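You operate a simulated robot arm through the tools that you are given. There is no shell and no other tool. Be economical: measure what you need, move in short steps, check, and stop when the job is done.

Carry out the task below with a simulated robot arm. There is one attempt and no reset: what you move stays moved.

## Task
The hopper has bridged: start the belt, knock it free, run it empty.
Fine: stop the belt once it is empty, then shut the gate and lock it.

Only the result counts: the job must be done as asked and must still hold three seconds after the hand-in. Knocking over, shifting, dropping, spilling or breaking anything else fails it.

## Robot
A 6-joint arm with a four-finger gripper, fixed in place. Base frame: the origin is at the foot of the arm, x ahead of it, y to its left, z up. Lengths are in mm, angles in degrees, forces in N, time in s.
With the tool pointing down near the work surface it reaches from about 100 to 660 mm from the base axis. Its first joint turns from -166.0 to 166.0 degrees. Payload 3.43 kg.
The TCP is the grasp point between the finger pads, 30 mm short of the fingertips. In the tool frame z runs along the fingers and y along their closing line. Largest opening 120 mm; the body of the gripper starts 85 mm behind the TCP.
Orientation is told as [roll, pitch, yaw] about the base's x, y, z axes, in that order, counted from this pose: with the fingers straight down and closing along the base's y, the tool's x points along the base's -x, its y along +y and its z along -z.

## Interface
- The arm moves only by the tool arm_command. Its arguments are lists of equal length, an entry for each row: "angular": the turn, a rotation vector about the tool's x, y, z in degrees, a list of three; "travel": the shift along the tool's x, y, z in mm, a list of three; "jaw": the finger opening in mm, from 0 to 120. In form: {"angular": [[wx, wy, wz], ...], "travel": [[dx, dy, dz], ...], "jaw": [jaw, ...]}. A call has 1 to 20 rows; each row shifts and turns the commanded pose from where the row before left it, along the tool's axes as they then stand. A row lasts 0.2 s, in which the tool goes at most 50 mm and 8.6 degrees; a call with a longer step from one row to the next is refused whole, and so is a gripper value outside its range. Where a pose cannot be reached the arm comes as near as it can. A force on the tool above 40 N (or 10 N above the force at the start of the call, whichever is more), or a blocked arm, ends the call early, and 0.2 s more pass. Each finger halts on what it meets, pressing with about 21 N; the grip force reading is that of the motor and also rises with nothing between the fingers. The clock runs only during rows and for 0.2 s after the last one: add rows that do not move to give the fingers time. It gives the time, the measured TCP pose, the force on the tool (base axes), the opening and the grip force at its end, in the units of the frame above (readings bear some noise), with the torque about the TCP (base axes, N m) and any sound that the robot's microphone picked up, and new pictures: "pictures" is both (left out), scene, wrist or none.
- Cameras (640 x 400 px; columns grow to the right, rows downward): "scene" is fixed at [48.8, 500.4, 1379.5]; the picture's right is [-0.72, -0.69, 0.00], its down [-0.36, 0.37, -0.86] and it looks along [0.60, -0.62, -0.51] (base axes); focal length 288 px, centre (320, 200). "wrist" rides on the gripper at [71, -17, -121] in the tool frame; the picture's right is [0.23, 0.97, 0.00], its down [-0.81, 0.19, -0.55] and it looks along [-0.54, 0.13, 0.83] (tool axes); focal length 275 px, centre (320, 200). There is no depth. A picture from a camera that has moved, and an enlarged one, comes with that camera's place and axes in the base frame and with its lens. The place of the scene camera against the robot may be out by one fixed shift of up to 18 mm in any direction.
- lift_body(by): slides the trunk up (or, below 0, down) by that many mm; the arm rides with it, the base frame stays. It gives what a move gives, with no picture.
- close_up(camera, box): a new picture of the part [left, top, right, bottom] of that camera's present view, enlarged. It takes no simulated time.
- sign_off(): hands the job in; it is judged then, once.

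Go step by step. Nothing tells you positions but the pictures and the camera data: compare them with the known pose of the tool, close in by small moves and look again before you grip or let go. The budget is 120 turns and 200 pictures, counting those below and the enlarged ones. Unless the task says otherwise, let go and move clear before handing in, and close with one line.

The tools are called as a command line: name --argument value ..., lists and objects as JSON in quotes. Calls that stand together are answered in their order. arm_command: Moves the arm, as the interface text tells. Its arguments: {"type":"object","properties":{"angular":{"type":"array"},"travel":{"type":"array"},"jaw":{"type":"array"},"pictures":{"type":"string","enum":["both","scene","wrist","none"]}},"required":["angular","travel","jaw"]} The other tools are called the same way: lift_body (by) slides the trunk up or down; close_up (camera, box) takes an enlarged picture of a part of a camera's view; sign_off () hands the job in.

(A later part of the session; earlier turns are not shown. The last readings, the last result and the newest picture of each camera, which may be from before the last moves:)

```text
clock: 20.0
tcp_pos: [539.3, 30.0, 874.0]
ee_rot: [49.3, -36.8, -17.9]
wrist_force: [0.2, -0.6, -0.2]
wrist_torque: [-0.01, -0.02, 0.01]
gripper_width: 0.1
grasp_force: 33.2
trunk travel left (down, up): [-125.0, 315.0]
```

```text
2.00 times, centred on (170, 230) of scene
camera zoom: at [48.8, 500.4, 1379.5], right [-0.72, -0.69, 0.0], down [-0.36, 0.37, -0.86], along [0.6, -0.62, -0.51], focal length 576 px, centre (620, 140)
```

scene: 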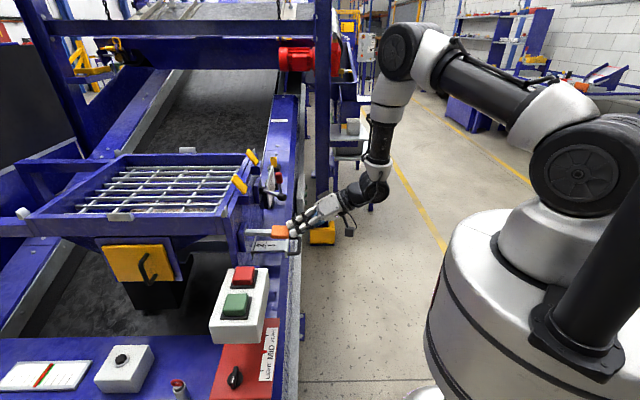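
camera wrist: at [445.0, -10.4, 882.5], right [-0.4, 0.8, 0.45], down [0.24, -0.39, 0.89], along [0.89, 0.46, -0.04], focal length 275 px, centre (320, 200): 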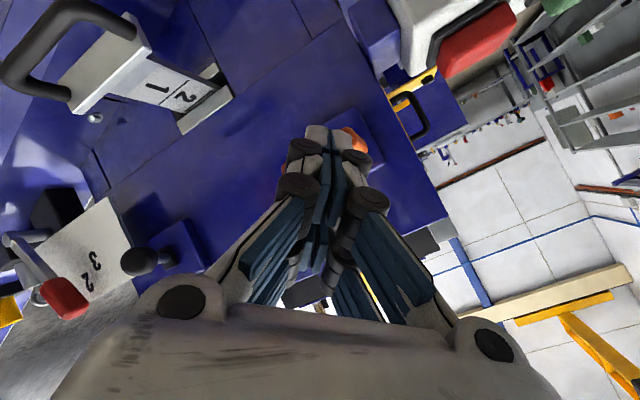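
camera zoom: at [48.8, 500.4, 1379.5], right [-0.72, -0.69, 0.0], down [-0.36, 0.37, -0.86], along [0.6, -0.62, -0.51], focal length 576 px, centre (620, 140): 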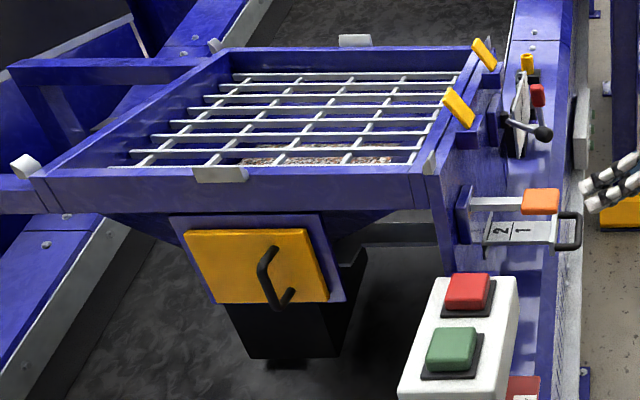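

No visible change in the material. I'll try a harder knock with a longer run-up.

arm_command --angular '[[0, 0, 0], [0, 0, 0], [0, 0, 0], [0, 0, 0], [0, 0, 0], [0, 0, 0]]' --travel '[[11, -11, -26], [11, -11, -26], [0, 0, 0], [-17, 17, 42], [-17, 17, 42], [-17, 17, 42]]' --jaw '[0, 0, 0, 0, 0, 0]' --pictures "none"

close_up --camera "scene" --box '[10, 130, 330, 330]'

```text
clock: 21.4
tcp_pos: [602.3, 91.9, 870.4]
ee_rot: [49.3, -36.9, -17.8]
wrist_force: [0.2, 0.3, 0.8]
wrist_torque: [-0.04, 0.03, 0.0]
gripper_width: 0.2
grasp_force: 33.5
trunk travel left (down, up): [-125.0, 315.0]
```

```text
2.00 times, centred on (170, 230) of scene
camera zoom: at [48.8, 500.4, 1379.5], right [-0.72, -0.69, 0.0], down [-0.36, 0.37, -0.86], along [0.6, -0.62, -0.51], focal length 576 px, centre (620, 140)
```

zoom: 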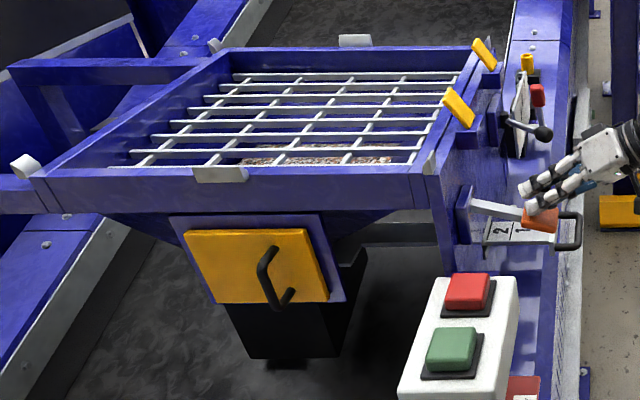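

The pad arm moved: it looks hinged. Let me look closely before moving again.

close_up --camera "scene" --box '[220, 180, 340, 270]'

close_up --camera "wrist" --box '[200, 0, 520, 200]'

```text
4.44 times, centred on (280, 225) of scene
camera zoom: at [48.8, 500.4, 1379.5], right [-0.72, -0.69, 0.0], down [-0.36, 0.37, -0.86], along [0.6, -0.62, -0.51], focal length 1280 px, centre (498, 89)
```

zoom: 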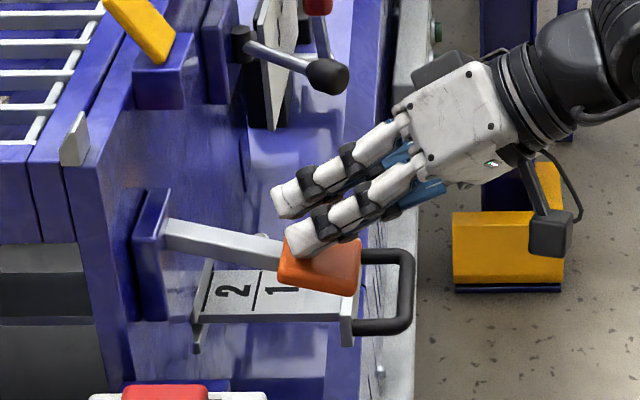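

```text
2.00 times, centred on (360, 100) of wrist
camera zoom: at [480.1, 23.2, 880.2], right [-0.4, 0.8, 0.45], down [0.24, -0.39, 0.89], along [0.88, 0.47, -0.04], focal length 551 px, centre (240, 400)
```

zoom: 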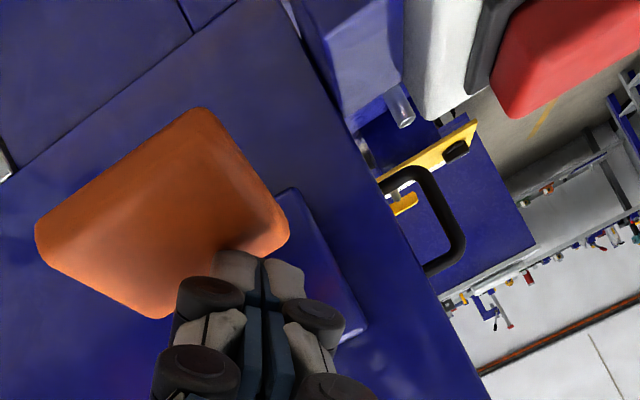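

arm_command --angular '[[0, 0, 0], [0, 0, 0], [0, 0, 0]]' --travel '[[-24, 24, -20], [-12, 12, -10], [0, 0, 0]]' --jaw '[0, 0, 0]' --pictures "none"

close_up --camera "scene" --box '[220, 180, 340, 270]'

```text
clock: 22.2
tcp_pos: [601.9, 90.3, 929.2]
ee_rot: [49.2, -36.7, -17.9]
wrist_force: [-0.3, -0.4, -0.7]
wrist_torque: [0.0, -0.02, -0.01]
gripper_width: 0.0
grasp_force: 33.5
trunk travel left (down, up): [-125.0, 315.0]
```

```text
4.44 times, centred on (280, 225) of scene
camera zoom: at [48.8, 500.4, 1379.5], right [-0.72, -0.69, 0.0], down [-0.36, 0.37, -0.86], along [0.6, -0.62, -0.51], focal length 1280 px, centre (498, 89)
```

zoom: 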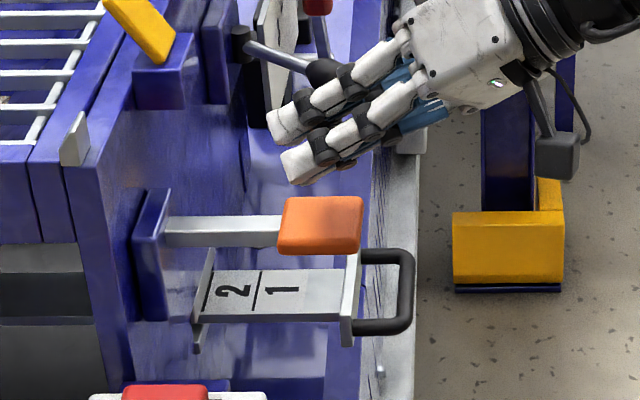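

It springs back, so it is a spring-loaded paddle. I'll press it down from above and listen.

arm_command --angular '[[0, 0, 0], [0, 0, 0], [0, 0, 0], [0, 0, 0], [0, 0, 0], [0, 0, 0], [0, 0, 0]]' --travel '[[6.6, -4.6, -13.4], [12, -12, 10], [12, -12, 10], [6, -6, 5], [6, -6, 5], [6, -6, 5], [0, 0, 0]]' --jaw '[0, 0, 0, 0, 0, 0, 0]' --pictures "none"

close_up --camera "scene" --box '[220, 180, 340, 270]'

```text
clock: 23.8
tcp_pos: [587.3, 78.5, 860.5]
ee_rot: [49.2, -36.8, -17.9]
wrist_force: [-0.6, 0.3, 1.0]
wrist_torque: [0.04, 0.03, 0.01]
gripper_width: 0.0
grasp_force: 33.7
trunk travel left (down, up): [-125.0, 315.0]
```

```text
4.44 times, centred on (280, 225) of scene
camera zoom: at [48.8, 500.4, 1379.5], right [-0.72, -0.69, 0.0], down [-0.36, 0.37, -0.86], along [0.6, -0.62, -0.51], focal length 1280 px, centre (498, 89)
```

zoom: 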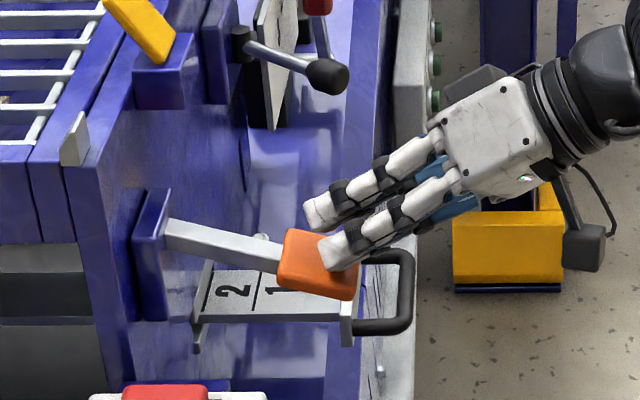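

arm_command --angular '[[0, 0, 0], [0, 0, 0], [0, 0, 0], [0, 0, 0], [0, 0, 0]]' --travel '[[6, -6, 5], [6, -6, 5], [6, -6, 5], [6, -6, 5], [0, 0, 0]]' --jaw '[0, 0, 0, 0, 0]' --pictures "none"

close_up --camera "scene" --box '[220, 180, 340, 270]'

```text
clock: 24.9
tcp_pos: [587.2, 78.8, 830.8]
ee_rot: [50.4, -37.6, -18.3]
wrist_force: [-20.4, -8.9, 26.2]
wrist_torque: [0.12, 0.69, 0.31]
gripper_width: 0.0
grasp_force: 33.8
trunk travel left (down, up): [-125.0, 315.0]
stopped in row 5: the force on the tool passed its limit at 42 N (the readings are from after the stop); the commanded pose is now the measured one
```

```text
4.44 times, centred on (280, 225) of scene
camera zoom: at [48.8, 500.4, 1379.5], right [-0.72, -0.69, 0.0], down [-0.36, 0.37, -0.86], along [0.6, -0.62, -0.51], focal length 1280 px, centre (498, 89)
```

zoom: 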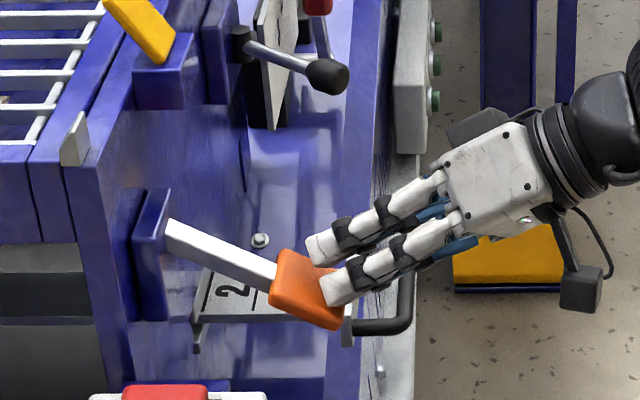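

It reached a stop. I'll release it quickly and see what happened.

arm_command --angular '[[0, 0, 0], [0, 0, 0], [0, 0, 0], [0, 0, 0]]' --travel '[[0, 0, -45], [-24, 24, -20], [-18, 18, -15], [0, 0, 0]]' --jaw '[0, 0, 0, 0]' --pictures "both"

close_up --camera "scene" --box '[10, 130, 330, 330]'

```text
clock: 25.9
tcp_pos: [560.8, 52.1, 919.4]
ee_rot: [50.1, -37.4, -18.2]
wrist_force: [0.5, 0.1, 0.3]
wrist_torque: [-0.01, 0.01, -0.01]
gripper_width: 0.0
grasp_force: 33.5
trunk travel left (down, up): [-125.0, 315.0]
camera wrist: at [439.1, -17.5, 927.2], right [-0.41, 0.79, 0.45], down [0.23, -0.39, 0.89], along [0.88, 0.47, -0.02], focal length 275 px, centre (320, 200)
```

scene: 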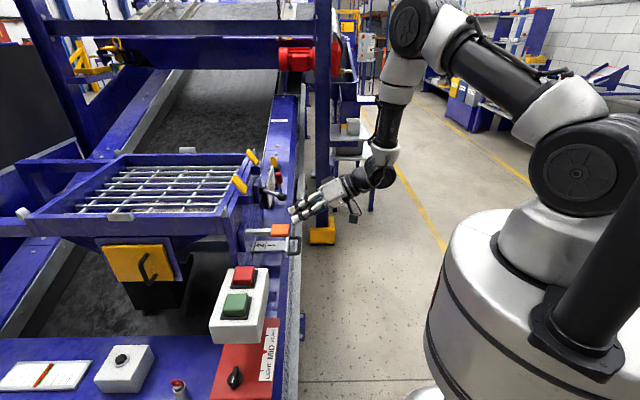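
wrist: 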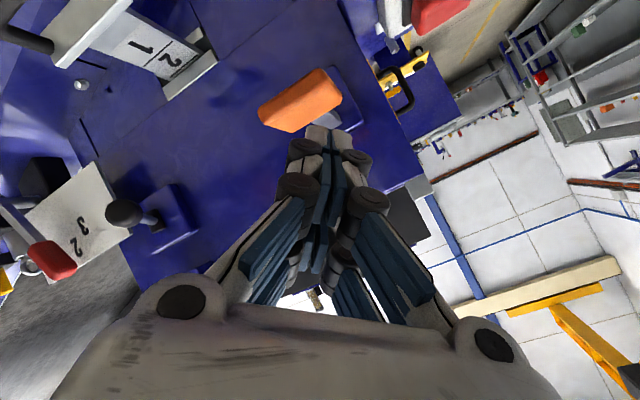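

```text
2.00 times, centred on (170, 230) of scene
camera zoom: at [48.8, 500.4, 1379.5], right [-0.72, -0.69, 0.0], down [-0.36, 0.37, -0.86], along [0.6, -0.62, -0.51], focal length 576 px, centre (620, 140)
```

zoom: 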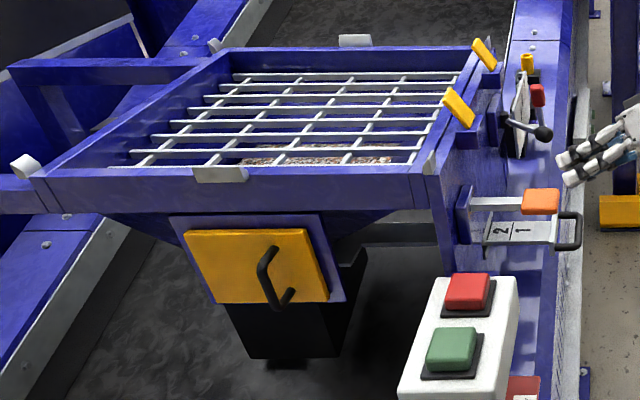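

No change after a slow press. I'll try a fast stroke of the paddle onto its stop.

arm_command --angular '[[0, 0, 0], [0, 0, 0], [0, 0, 0], [0, 0, 0]]' --travel '[[-13, 13, 32], [0, 0, 0], [29, -29, 24.5], [29, -29, 24.5]]' --jaw '[0, 0, 0, 0]' --pictures "none"

arm_command --angular '[[0, 0, 0], [0, 0, 0], [0, 0, 0], [0, 0, 0]]' --travel '[[0, 0, -45], [-24, 24, -20], [-18, 18, -15], [0, 0, 0]]' --jaw '[0, 0, 0, 0]' --pictures "scene"

close_up --camera "scene" --box '[60, 140, 260, 320]'

```text
clock: 27.1
tcp_pos: [588.3, 76.6, 830.3]
ee_rot: [51.1, -38.2, -18.7]
wrist_force: [-22.4, -9.1, 26.7]
wrist_torque: [0.07, 0.65, 0.34]
gripper_width: 0.0
grasp_force: 33.7
trunk travel left (down, up): [-125.0, 315.0]
stopped in row 4: the force on the tool passed its limit at 45 N (the readings are from after the stop); the commanded pose is now the measured one
```

```text
clock: 28.1
tcp_pos: [563.6, 51.1, 917.5]
ee_rot: [50.7, -37.9, -18.6]
wrist_force: [-0.4, 0.3, 0.4]
wrist_torque: [-0.01, -0.02, 0.01]
gripper_width: 0.0
grasp_force: 33.3
trunk travel left (down, up): [-125.0, 315.0]
```

scene: 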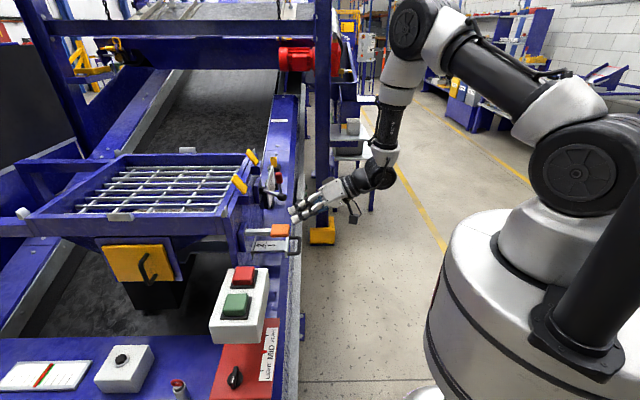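

```text
2.22 times, centred on (160, 230) of scene
camera zoom: at [48.8, 500.4, 1379.5], right [-0.72, -0.69, 0.0], down [-0.36, 0.37, -0.86], along [0.6, -0.62, -0.51], focal length 640 px, centre (676, 133)
```

zoom: 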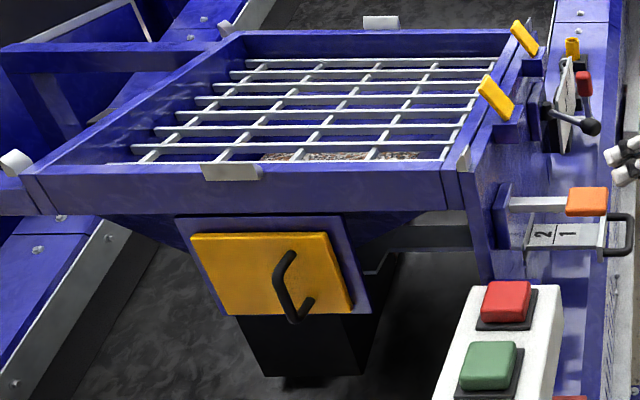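

The visible material patch may have shrunk. Comparing with the same crop as at the start.

close_up --camera "scene" --box '[90, 170, 230, 240]'

arm_command --angular '[[0, 0, 0], [0, 0, 0], [0, 0, 0], [0, 0, 0]]' --travel '[[0, 0, 0], [0, 0, 0], [0, 0, 0], [0, 0, 0]]' --jaw '[0, 0, 0, 0]' --pictures "none"

close_up --camera "scene" --box '[90, 170, 230, 240]'

```text
4.57 times, centred on (160, 205) of scene
camera zoom: at [48.8, 500.4, 1379.5], right [-0.72, -0.69, 0.0], down [-0.36, 0.37, -0.86], along [0.6, -0.62, -0.51], focal length 1317 px, centre (1051, 177)
```

zoom: 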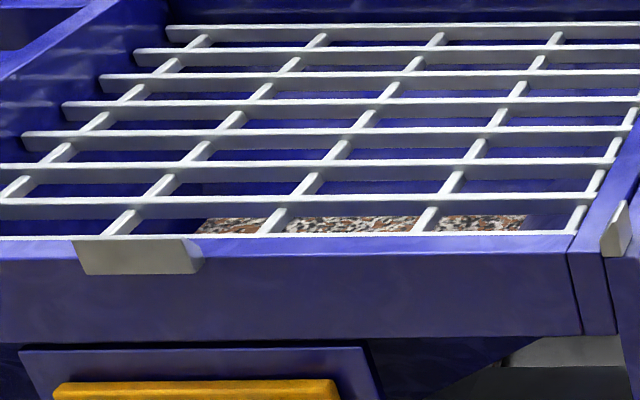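

```text
clock: 29.1
tcp_pos: [563.3, 51.1, 918.8]
ee_rot: [50.7, -38.0, -18.7]
wrist_force: [-0.1, -0.1, 0.4]
wrist_torque: [0.01, 0.01, -0.01]
gripper_width: 0.2
grasp_force: 34.0
trunk travel left (down, up): [-125.0, 315.0]
```

```text
4.57 times, centred on (160, 205) of scene
camera zoom: at [48.8, 500.4, 1379.5], right [-0.72, -0.69, 0.0], down [-0.36, 0.37, -0.86], along [0.6, -0.62, -0.51], focal length 1317 px, centre (1051, 177)
```

zoom: 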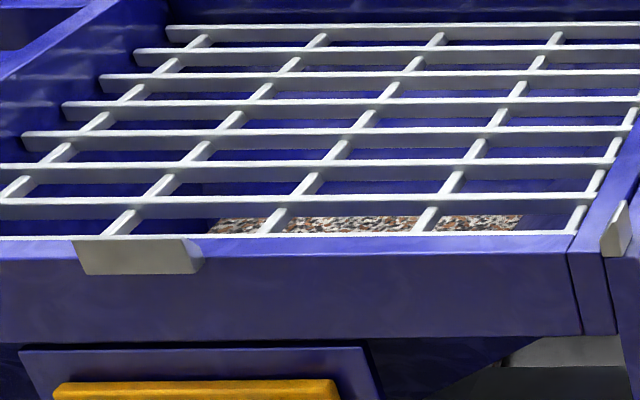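

The patch is shrinking, so it's flowing. I'll rise and look down into the hopper to watch it run empty.

arm_command --angular '[[0, 0, 0], [0, 0, 0], [0, 0, 0], [0, 0, 0], [6, 6, 0], [6, 6, 0], [6, 6, 0], [6, 6, 0], [6, 6, 0], [6, 6, 0], [6, 6, 0], [0, 0, 0], [0, 0, 0], [0, 0, 0], [0, 0, 0], [0, 0, 0]]' --travel '[[-23, 23, -19], [-23, 23, -19], [-23, 23, -19], [-23, 23, -19], [0, 0, 0], [0, 0, 0], [0, 0, 0], [0, 0, 0], [0, 0, 0], [0, 0, 0], [0, 0, 0], [-17, 25, -33], [-17, 25, -33], [-17, 25, -33], [-17, 25, -33], [0, 0, 0]]' --jaw '[0, 0, 0, 0, 120, 120, 120, 120, 120, 120, 120, 120, 120, 120, 120, 120]'

```text
clock: 32.5
tcp_pos: [629.7, 150.9, 1202.7]
ee_rot: [0.3, -0.6, -0.3]
wrist_force: [-0.4, -0.5, 0.6]
wrist_torque: [0.0, 0.01, -0.01]
gripper_width: 119.9
grasp_force: 0.1
trunk travel left (down, up): [-125.0, 315.0]
camera wrist: at [557.7, 132.0, 1321.6], right [-0.23, 0.97, 0.0], down [0.81, 0.19, 0.56], along [0.55, 0.13, -0.83], focal length 275 px, centre (320, 200)
```

scene: 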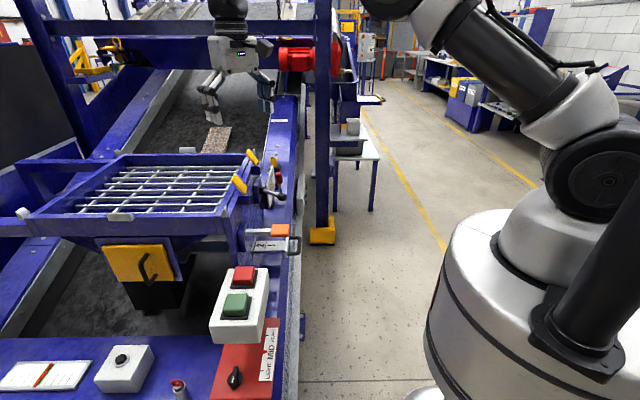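
wrist: 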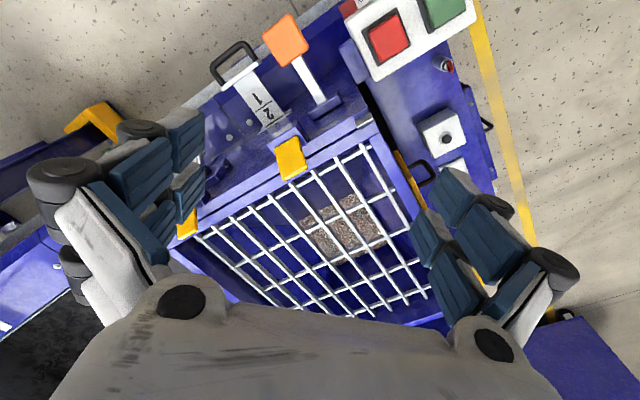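

Material is riding up the belt (so it's running), and the hopper level is falling. I'll wait.

arm_command --angular '[[0, 0, 0], [0, 0, 0], [0, 0, 0], [0, 0, 0], [0, 0, 0], [0, 0, 0], [0, 0, 0], [0, 0, 0], [0, 0, 0], [0, 0, 0], [0, 0, 0], [0, 0, 0], [0, 0, 0], [0, 0, 0], [0, 0, 0], [0, 0, 0], [0, 0, 0], [0, 0, 0], [0, 0, 0], [0, 0, 0]]' --travel '[[0, 0, 0], [0, 0, 0], [0, 0, 0], [0, 0, 0], [0, 0, 0], [0, 0, 0], [0, 0, 0], [0, 0, 0], [0, 0, 0], [0, 0, 0], [0, 0, 0], [0, 0, 0], [0, 0, 0], [0, 0, 0], [0, 0, 0], [0, 0, 0], [0, 0, 0], [0, 0, 0], [0, 0, 0], [0, 0, 0]]' --jaw '[120, 120, 120, 120, 120, 120, 120, 120, 120, 120, 120, 120, 120, 120, 120, 120, 120, 120, 120, 120]'

close_up --camera "wrist" --box '[240, 140, 440, 320]'

```text
clock: 36.7
tcp_pos: [629.8, 149.7, 1201.1]
ee_rot: [0.3, -0.6, -0.1]
wrist_force: [-0.1, -0.5, 0.7]
wrist_torque: [0.0, 0.04, -0.02]
gripper_width: 120.1
grasp_force: 0.2
trunk travel left (down, up): [-125.0, 315.0]
camera wrist: at [557.9, 132.0, 1321.2], right [-0.23, 0.97, 0.0], down [0.81, 0.19, 0.56], along [0.55, 0.13, -0.83], focal length 275 px, centre (320, 200)
```

scene: 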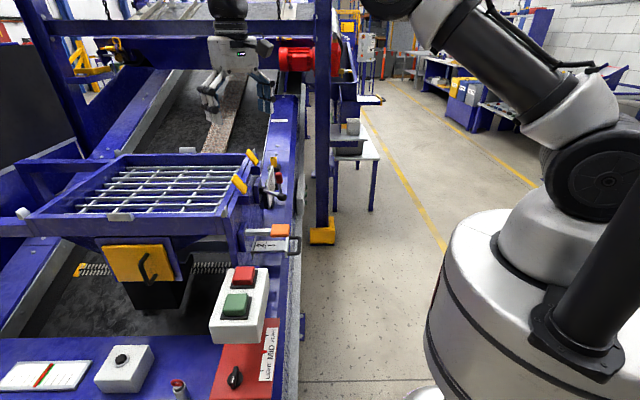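
wrist: 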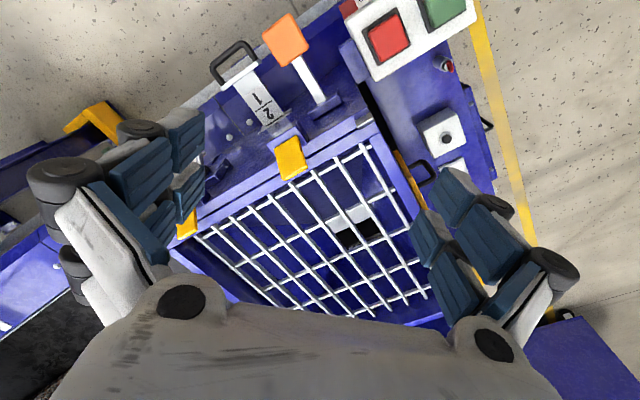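

```text
2.22 times, centred on (340, 230) of wrist
camera zoom: at [557.9, 132.0, 1321.2], right [-0.23, 0.97, 0.0], down [0.81, 0.19, 0.56], along [0.55, 0.13, -0.83], focal length 612 px, centre (276, 133)
```

zoom: 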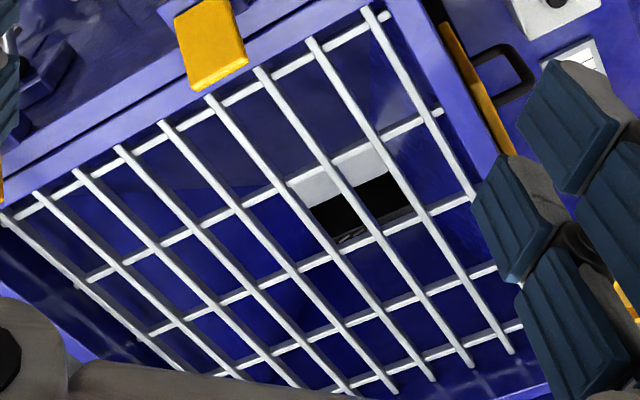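

The hopper is empty; material is still riding up the belt. I'll let the belt clear while moving above the red button with closed fingers.

arm_command --angular '[[0, 0, 0], [0, 0, 0], [0, 0, 0], [0, 0, 0], [0, 0, 0], [0, 0, 0], [0, 0, 0], [0, 0, 0], [0, 0, 0], [0, 0, 0], [0, 0, 0], [0, 0, 0], [0, 0, 0], [0, 0, 0], [0, 0, 0], [0, 0, 0]]' --travel '[[11, 16, 10], [11, 16, 40], [11, 16, 40], [11, 16, 40], [11, 16, 40], [10, 16, 40], [0, 0, 40], [0, 0, 20], [0, 0, 20], [0, 0, 0], [0, 0, 0], [0, 0, 0], [0, 0, 0], [0, 0, 0], [0, 0, 0], [0, 0, 0]]' --jaw '[0, 0, 0, 0, 0, 0, 0, 0, 0, 0, 0, 0, 0, 0, 0, 0]'

close_up --camera "scene" --box '[160, 220, 300, 350]'

close_up --camera "scene" --box '[120, 0, 320, 150]'

```text
clock: 40.1
tcp_pos: [569.3, 246.9, 911.7]
ee_rot: [0.3, -0.7, -0.2]
wrist_force: [0.9, -0.8, 0.3]
wrist_torque: [0.02, 0.0, 0.02]
gripper_width: 0.0
grasp_force: 20.7
trunk travel left (down, up): [-125.0, 315.0]
camera wrist: at [497.4, 228.5, 1031.0], right [-0.23, 0.97, 0.0], down [0.81, 0.19, 0.56], along [0.55, 0.13, -0.83], focal length 275 px, centre (320, 200)
```

scene: 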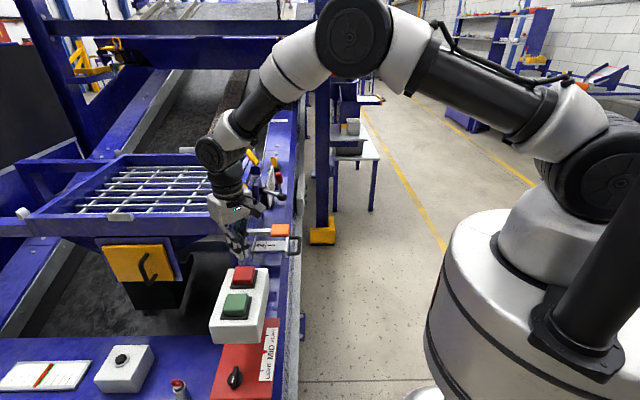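
wrist: 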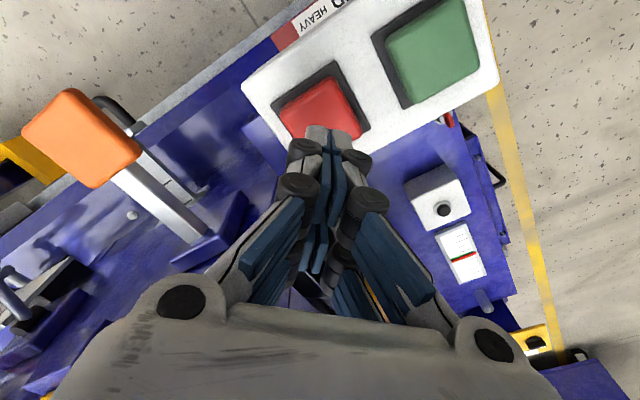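

```text
3.08 times, centred on (230, 285) of scene
camera zoom: at [48.8, 500.4, 1379.5], right [-0.72, -0.69, 0.0], down [-0.36, 0.37, -0.86], along [0.6, -0.62, -0.51], focal length 886 px, centre (597, -62)
```

zoom: 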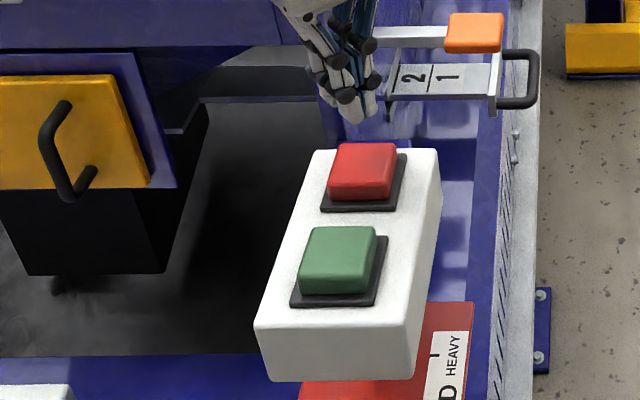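

```text
2.67 times, centred on (220, 75) of scene
camera zoom: at [48.8, 500.4, 1379.5], right [-0.72, -0.69, 0.0], down [-0.36, 0.37, -0.86], along [0.6, -0.62, -0.51], focal length 768 px, centre (587, 533)
```

zoom: 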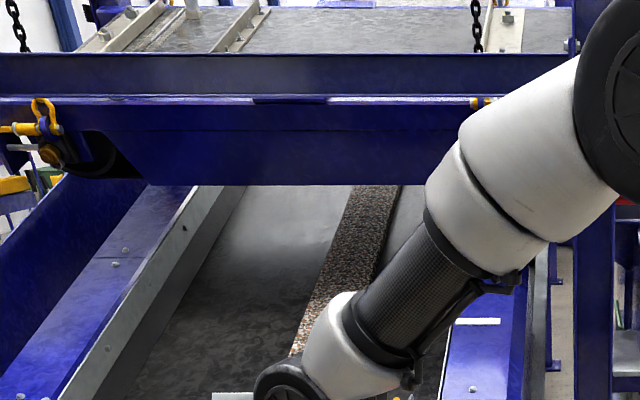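

Material still on the belt. I'll shift slightly over the cap centre and wait.

arm_command --angular '[[0, 0, 0], [0, 0, 0], [0, 0, 0], [0, 0, 0], [0, 0, 0], [0, 0, 0], [0, 0, 0], [0, 0, 0], [0, 0, 0], [0, 0, 0], [0, 0, 0], [0, 0, 0], [0, 0, 0], [0, 0, 0], [0, 0, 0], [0, 0, 0], [0, 0, 0], [0, 0, 0], [0, 0, 0], [0, 0, 0]]' --travel '[[12, -3, 0], [0, 0, 0], [0, 0, 0], [0, 0, 0], [0, 0, 0], [0, 0, 0], [0, 0, 0], [0, 0, 0], [0, 0, 0], [0, 0, 0], [0, 0, 0], [0, 0, 0], [0, 0, 0], [0, 0, 0], [0, 0, 0], [0, 0, 0], [0, 0, 0], [0, 0, 10], [0, 0, 10], [0, 0, 10]]' --jaw '[0, 0, 0, 0, 0, 0, 0, 0, 0, 0, 0, 0, 0, 0, 0, 0, 0, 0, 0, 0]' --pictures "scene"

close_up --camera "scene" --box '[180, 230, 290, 330]'

close_up --camera "scene" --box '[120, 0, 320, 150]'

```text
clock: 44.3
tcp_pos: [555.7, 244.6, 881.7]
ee_rot: [0.2, -0.6, -0.3]
wrist_force: [0.8, 0.4, 0.3]
wrist_torque: [0.01, 0.0, 0.0]
gripper_width: 0.0
grasp_force: 21.2
trunk travel left (down, up): [-125.0, 315.0]
```

scene: 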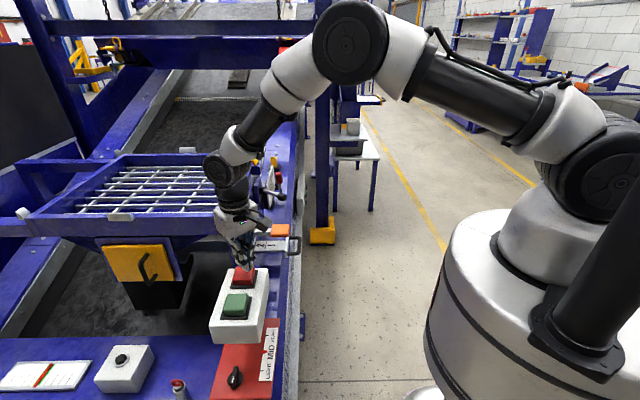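

```text
4.00 times, centred on (235, 280) of scene
camera zoom: at [48.8, 500.4, 1379.5], right [-0.72, -0.69, 0.0], down [-0.36, 0.37, -0.86], along [0.6, -0.62, -0.51], focal length 1152 px, centre (660, -120)
```

zoom: 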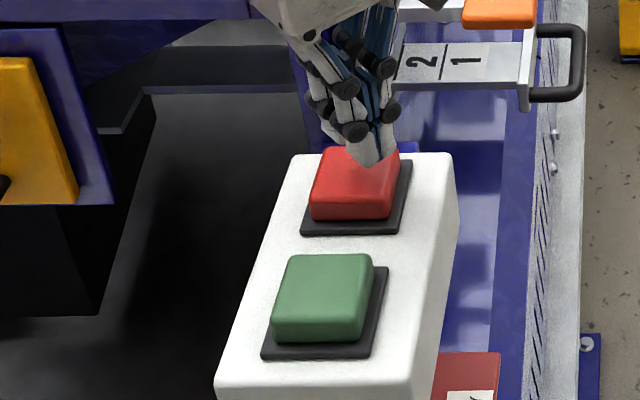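

```text
2.67 times, centred on (220, 75) of scene
camera zoom: at [48.8, 500.4, 1379.5], right [-0.72, -0.69, 0.0], down [-0.36, 0.37, -0.86], along [0.6, -0.62, -0.51], focal length 768 px, centre (587, 533)
```

zoom: 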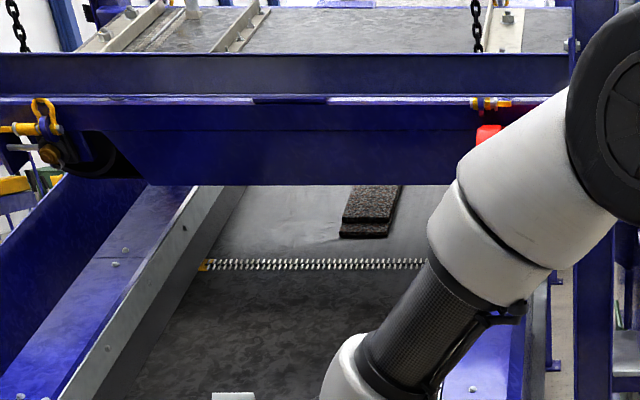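

The tail of the material is almost out of sight. I'll wait some seconds more to be sure it has discharged.

arm_command --angular '[[0, 0, 0], [0, 0, 0], [0, 0, 0], [0, 0, 0], [0, 0, 0], [0, 0, 0], [0, 0, 0], [0, 0, 0], [0, 0, 0], [0, 0, 0], [0, 0, 0], [0, 0, 0], [0, 0, 0], [0, 0, 0], [0, 0, 0], [0, 0, 0], [0, 0, 0], [0, 0, 0], [0, 0, 0], [0, 0, 0]]' --travel '[[0, 0, 0], [0, 0, 0], [0, 0, 0], [0, 0, 0], [0, 0, 0], [0, 0, 0], [0, 0, 0], [0, 0, 0], [0, 0, 0], [0, 0, 0], [0, 0, 0], [0, 0, 0], [0, 0, 0], [0, 0, 0], [0, 0, 0], [0, 0, 0], [0, 0, 0], [0, 0, 0], [0, 0, 0], [0, 0, 0]]' --jaw '[0, 0, 0, 0, 0, 0, 0, 0, 0, 0, 0, 0, 0, 0, 0, 0, 0, 0, 0, 0]' --pictures "none"

arm_command --angular '[[0, 0, 0], [0, 0, 0], [0, 0, 0], [0, 0, 0], [0, 0, 0], [0, 0, 0], [0, 0, 0], [0, 0, 0], [0, 0, 0], [0, 0, 0], [0, 0, 0], [0, 0, 0], [0, 0, 0], [0, 0, 0], [0, 0, 0], [0, 0, 0], [0, 0, 0], [0, 0, 0], [0, 0, 0], [0, 0, 0]]' --travel '[[0, 0, 0], [0, 0, 0], [0, 0, 0], [0, 0, 0], [0, 0, 0], [0, 0, 0], [0, 0, 0], [0, 0, 0], [0, 0, 0], [0, 0, 0], [0, 0, 0], [0, 0, 0], [0, 0, 0], [0, 0, 0], [0, 0, 0], [0, 0, 0], [0, 0, 0], [0, 0, 0], [0, 0, 0], [0, 0, 0]]' --jaw '[0, 0, 0, 0, 0, 0, 0, 0, 0, 0, 0, 0, 0, 0, 0, 0, 0, 0, 0, 0]' --pictures "scene"

close_up --camera "scene" --box '[120, 0, 320, 150]'

```text
clock: 48.5
tcp_pos: [555.2, 244.7, 880.5]
ee_rot: [0.3, -0.6, -0.2]
wrist_force: [-0.2, -0.9, -0.6]
wrist_torque: [0.02, -0.01, 0.01]
gripper_width: 0.0
grasp_force: 21.1
trunk travel left (down, up): [-125.0, 315.0]
```

```text
clock: 52.7
tcp_pos: [555.2, 245.1, 881.9]
ee_rot: [0.2, -0.7, -0.1]
wrist_force: [0.7, -0.7, -0.1]
wrist_torque: [0.01, -0.05, 0.01]
gripper_width: 0.1
grasp_force: 20.8
trunk travel left (down, up): [-125.0, 315.0]
```

scene: 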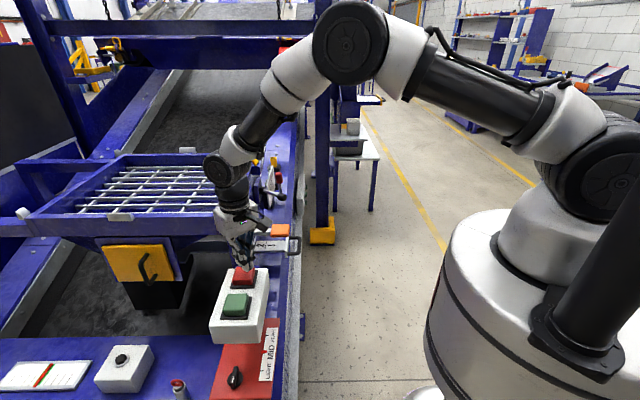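

```text
2.67 times, centred on (220, 75) of scene
camera zoom: at [48.8, 500.4, 1379.5], right [-0.72, -0.69, 0.0], down [-0.36, 0.37, -0.86], along [0.6, -0.62, -0.51], focal length 768 px, centre (587, 533)
```

zoom: 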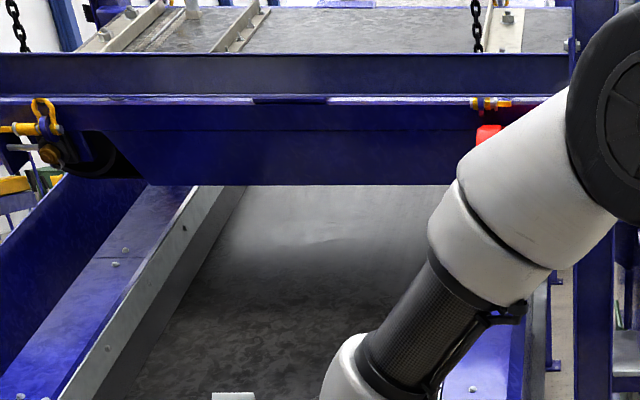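

The belt is clear. Pressing the red stop button.

arm_command --angular '[[0, 0, 0], [0, 0, 0], [0, 0, 0], [0, 0, 0], [0, 0, 0], [0, 0, 0], [0, 0, 0], [0, 0, 0], [0, 0, 0], [0, 0, 0]]' --travel '[[0, 0, 6], [0, 0, 6], [0, 0, 6], [0, 0, 6], [0, 0, 4], [0, 0, 4], [0, 0, 3], [0, 0, 3], [0, 0, 3], [0, 0, 0]]' --jaw '[0, 0, 0, 0, 0, 0, 0, 0, 0, 0]' --pictures "scene"

```text
clock: 54.9
tcp_pos: [555.0, 244.6, 841.3]
ee_rot: [0.2, -0.6, -0.2]
wrist_force: [0.4, -1.6, 3.8]
wrist_torque: [-0.04, 0.06, -0.01]
gripper_width: 6.1
grasp_force: 33.6
trunk travel left (down, up): [-125.0, 315.0]
heard: click
```

scene: 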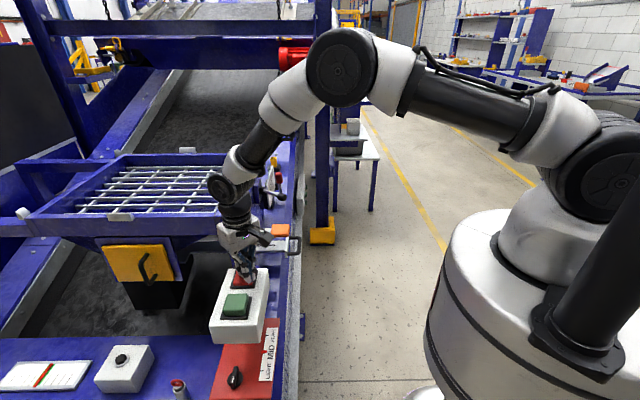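

Click heard. I'll lift off and go to the viewpoint in front of the gate.

arm_command --angular '[[0, 0, 0], [0, 0, 0], [0, 0, 0], [0, 0, 0], [0, 0, 0], [0, 0, 0], [0, 0, 0], [0, 0, 0], [0, 0, 0], [0, 0, 0], [0, 0, 0], [-6, -6, 0], [-6, -6, 0], [-6, -6, 0], [-6, -6, 0], [-6, -6, 0], [-6, -6, 0], [-6, -6, 0], [0, 0, 0]]' --travel '[[0, 0, -20], [0, 0, -40], [0, 0, -40], [0, 0, -40], [10, -46, 0], [10, -46, 0], [10, -46, 0], [10, -46, 0], [10, -46, 0], [10, -46, 0], [10, -46, 0], [0, 0, 0], [0, 0, 0], [0, 0, 0], [0, 0, 0], [0, 0, 0], [0, 0, 0], [0, 0, 0], [0, 0, 0]]' --jaw '[0, 0, 0, 0, 0, 0, 0, 0, 0, 0, 0, 0, 0, 0, 0, 0, 0, 0, 0]' --pictures "none"

arm_command --angular '[[0, 0, 0], [0, 0, 0], [0, 0, 0], [0, 0, 0]]' --travel '[[24, -24, 20], [24, -24, 20], [24, -24, 20], [0, 0, 0]]' --jaw '[0, 0, 0, 0]'

close_up --camera "wrist" --box '[100, 0, 400, 190]'

```text
clock: 58.9
tcp_pos: [483.6, -78.4, 977.8]
ee_rot: [50.8, -38.1, -18.7]
wrist_force: [-1.1, -0.5, 0.3]
wrist_torque: [-0.01, -0.01, 0.01]
gripper_width: 0.1
grasp_force: 33.7
trunk travel left (down, up): [-125.0, 315.0]
```

```text
clock: 59.9
tcp_pos: [483.1, -74.8, 858.2]
ee_rot: [50.7, -38.0, -18.7]
wrist_force: [0.2, -0.3, 0.5]
wrist_torque: [0.0, 0.02, 0.01]
gripper_width: 0.2
grasp_force: 33.3
trunk travel left (down, up): [-125.0, 315.0]
camera wrist: at [361.0, -144.7, 863.0], right [-0.42, 0.79, 0.45], down [0.22, -0.4, 0.89], along [0.88, 0.47, -0.01], focal length 275 px, centre (320, 200)
```

scene: 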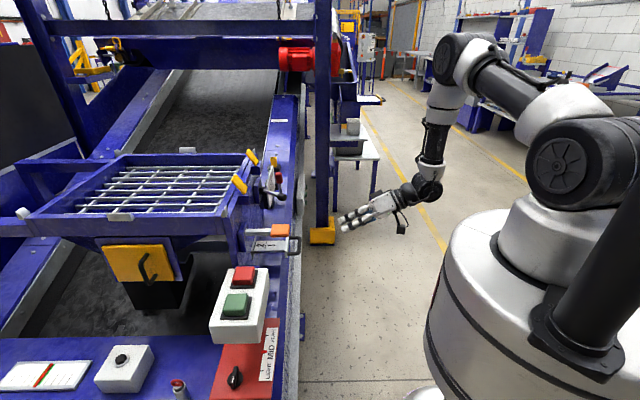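
wrist: 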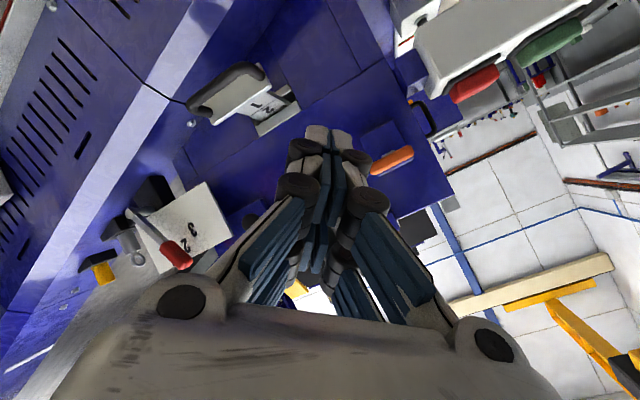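

```text
2.11 times, centred on (250, 95) of wrist
camera zoom: at [361.0, -144.7, 863.0], right [-0.42, 0.79, 0.45], down [0.22, -0.4, 0.89], along [0.88, 0.47, -0.01], focal length 580 px, centre (467, 421)
```

zoom: 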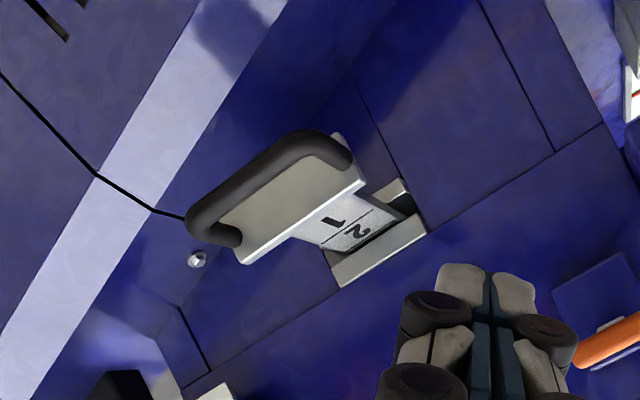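

Gate slides into a slot in the wall. I want a close view of the black-knob lever to see if it's the lock.

arm_command --angular '[[0, 0, 0], [0, 0, 0], [0, 0, 0], [0, 0, 0], [0, 0, 0]]' --travel '[[-46, -1.6, 6.5], [-46, -1.6, 6.5], [-46, -1.6, 6.5], [-46, -1.6, 6.5], [0, 0, 0]]' --jaw '[0, 0, 0, 0, 0]'

close_up --camera "wrist" --box '[60, 40, 320, 220]'

```text
clock: 61.1
tcp_pos: [642.1, -112.1, 955.9]
ee_rot: [50.6, -37.9, -18.7]
wrist_force: [1.0, -0.1, -0.7]
wrist_torque: [0.04, 0.03, 0.0]
gripper_width: 0.0
grasp_force: 33.5
trunk travel left (down, up): [-125.0, 315.0]
camera wrist: at [518.6, -181.8, 962.6], right [-0.42, 0.79, 0.45], down [0.22, -0.4, 0.89], along [0.88, 0.47, -0.01], focal length 275 px, centre (320, 200)
```

scene: 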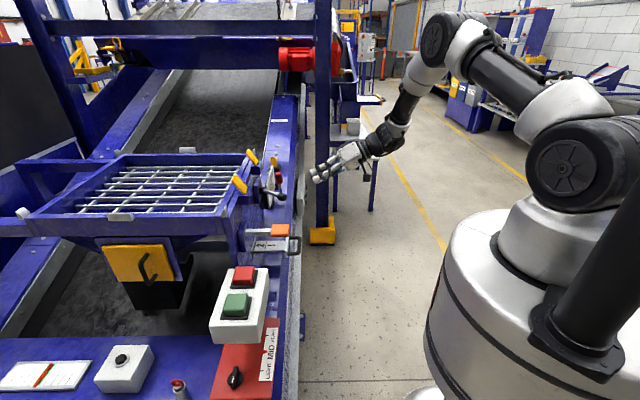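
wrist: 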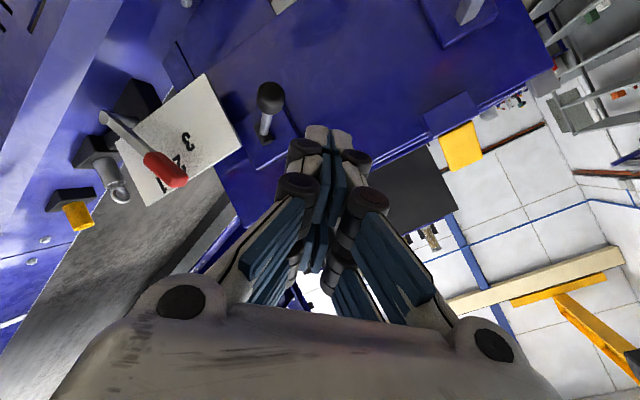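

```text
2.22 times, centred on (190, 130) of wrist
camera zoom: at [518.6, -181.8, 962.6], right [-0.42, 0.79, 0.45], down [0.22, -0.4, 0.89], along [0.88, 0.47, -0.01], focal length 612 px, centre (609, 356)
```

zoom: 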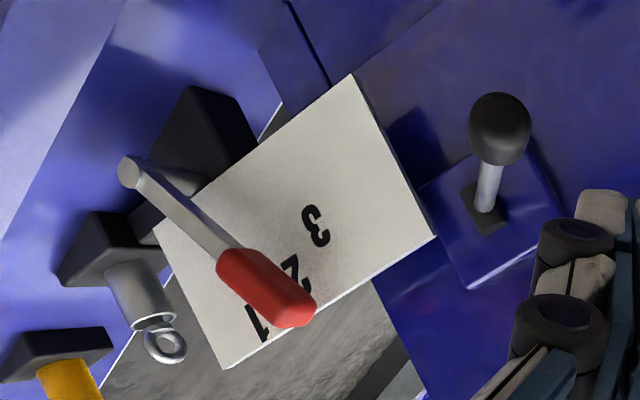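

Lever geometry: it swings horizontally about its collar. First the gate: I'll align the gripper so it closes across the handle bar and go to a pre-grasp spot.

arm_command --angular '[[0, 0, 7.5], [0, 0, 7.5], [0, 0, 7.5], [0, 0, 7.5], [0, 0, 7.5], [0, 0, 7.5], [0, 0, 0], [0, 0, 0], [0, 0, 0], [0, 0, 0], [0, 0, 0], [0, 0, 0]]' --travel '[[0, 0, 0], [0, 0, 0], [0, 0, 0], [0, 0, 0], [0, 0, 0], [0, 0, 0], [5.4, -32.7, 21.3], [5.4, -32.7, 21.3], [5.4, -32.7, 21.3], [5.4, -32.7, 21.3], [5.4, -32.7, 21.3], [0, 0, 0]]' --jaw '[0, 0, 0, 70, 70, 70, 70, 70, 70, 70, 70, 70]'

close_up --camera "scene" --box '[220, 180, 360, 280]'

```text
clock: 63.7
tcp_pos: [629.5, -86.0, 758.5]
ee_rot: [60.1, -0.2, -45.2]
wrist_force: [0.6, 0.2, -0.6]
wrist_torque: [0.04, -0.02, 0.03]
gripper_width: 69.9
grasp_force: 0.0
trunk travel left (down, up): [-125.0, 315.0]
camera wrist: at [499.4, -115.9, 804.5], right [0.18, 0.51, 0.84], down [0.3, -0.84, 0.45], along [0.94, 0.17, -0.3], focal length 275 px, centre (320, 200)
```

scene: 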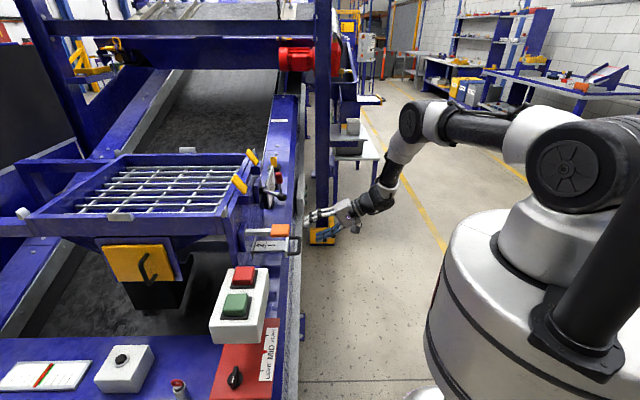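
wrist: 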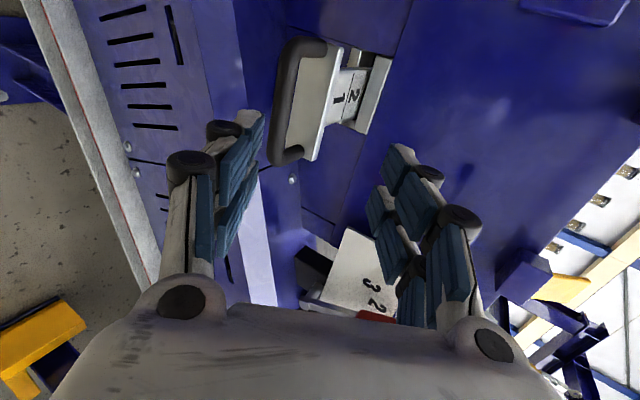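

```text
4.00 times, centred on (290, 230) of scene
camera zoom: at [48.8, 500.4, 1379.5], right [-0.72, -0.69, 0.0], down [-0.36, 0.37, -0.86], along [0.6, -0.62, -0.51], focal length 1152 px, centre (440, 80)
```

zoom: 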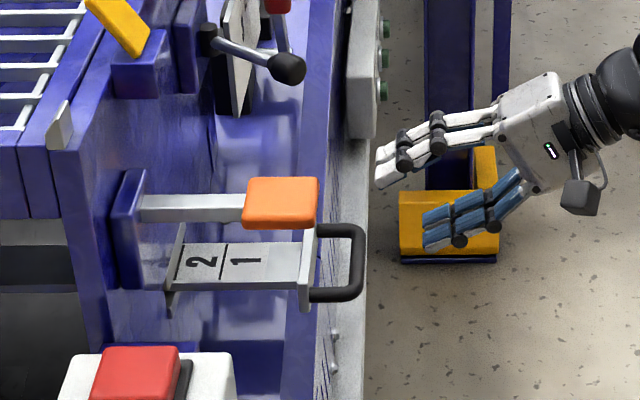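

Handle bar confirmed at about (687, -20, 674) and it lies across the closing line. Approaching to straddle it.

arm_command --angular '[[0, 0, 0], [0, 0, 0], [0, 0, 0], [0, 0, 0]]' --travel '[[6, -28, 0], [0, 0, 30], [0, 0, 30], [0, 0, 15]]' --jaw '[70, 70, 70, 70]'

close_up --camera "scene" --box '[220, 180, 360, 280]'

```text
clock: 64.7
tcp_pos: [660.3, -47.4, 698.2]
ee_rot: [60.0, -0.3, -45.2]
wrist_force: [-0.7, -0.2, 0.8]
wrist_torque: [-0.02, -0.01, 0.01]
gripper_width: 69.8
grasp_force: 0.0
trunk travel left (down, up): [-125.0, 315.0]
camera wrist: at [530.5, -77.1, 743.8], right [0.18, 0.51, 0.84], down [0.3, -0.84, 0.45], along [0.94, 0.17, -0.3], focal length 275 px, centre (320, 200)
```

scene: 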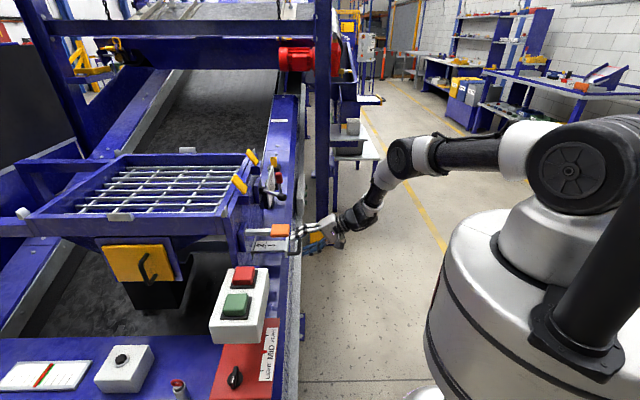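
wrist: 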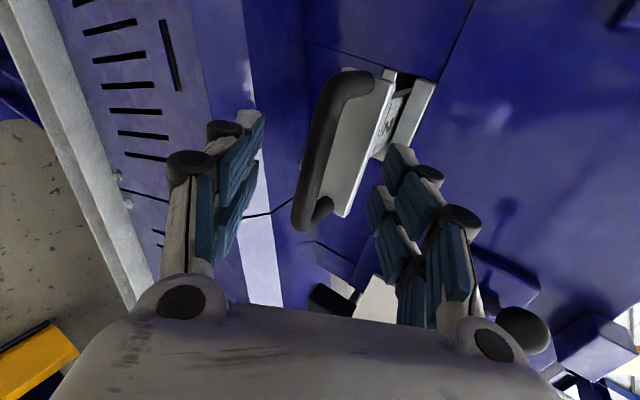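

```text
4.00 times, centred on (290, 230) of scene
camera zoom: at [48.8, 500.4, 1379.5], right [-0.72, -0.69, 0.0], down [-0.36, 0.37, -0.86], along [0.6, -0.62, -0.51], focal length 1152 px, centre (440, 80)
```

zoom: 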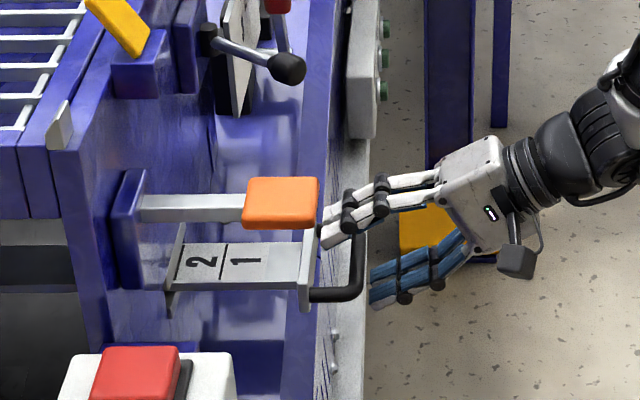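

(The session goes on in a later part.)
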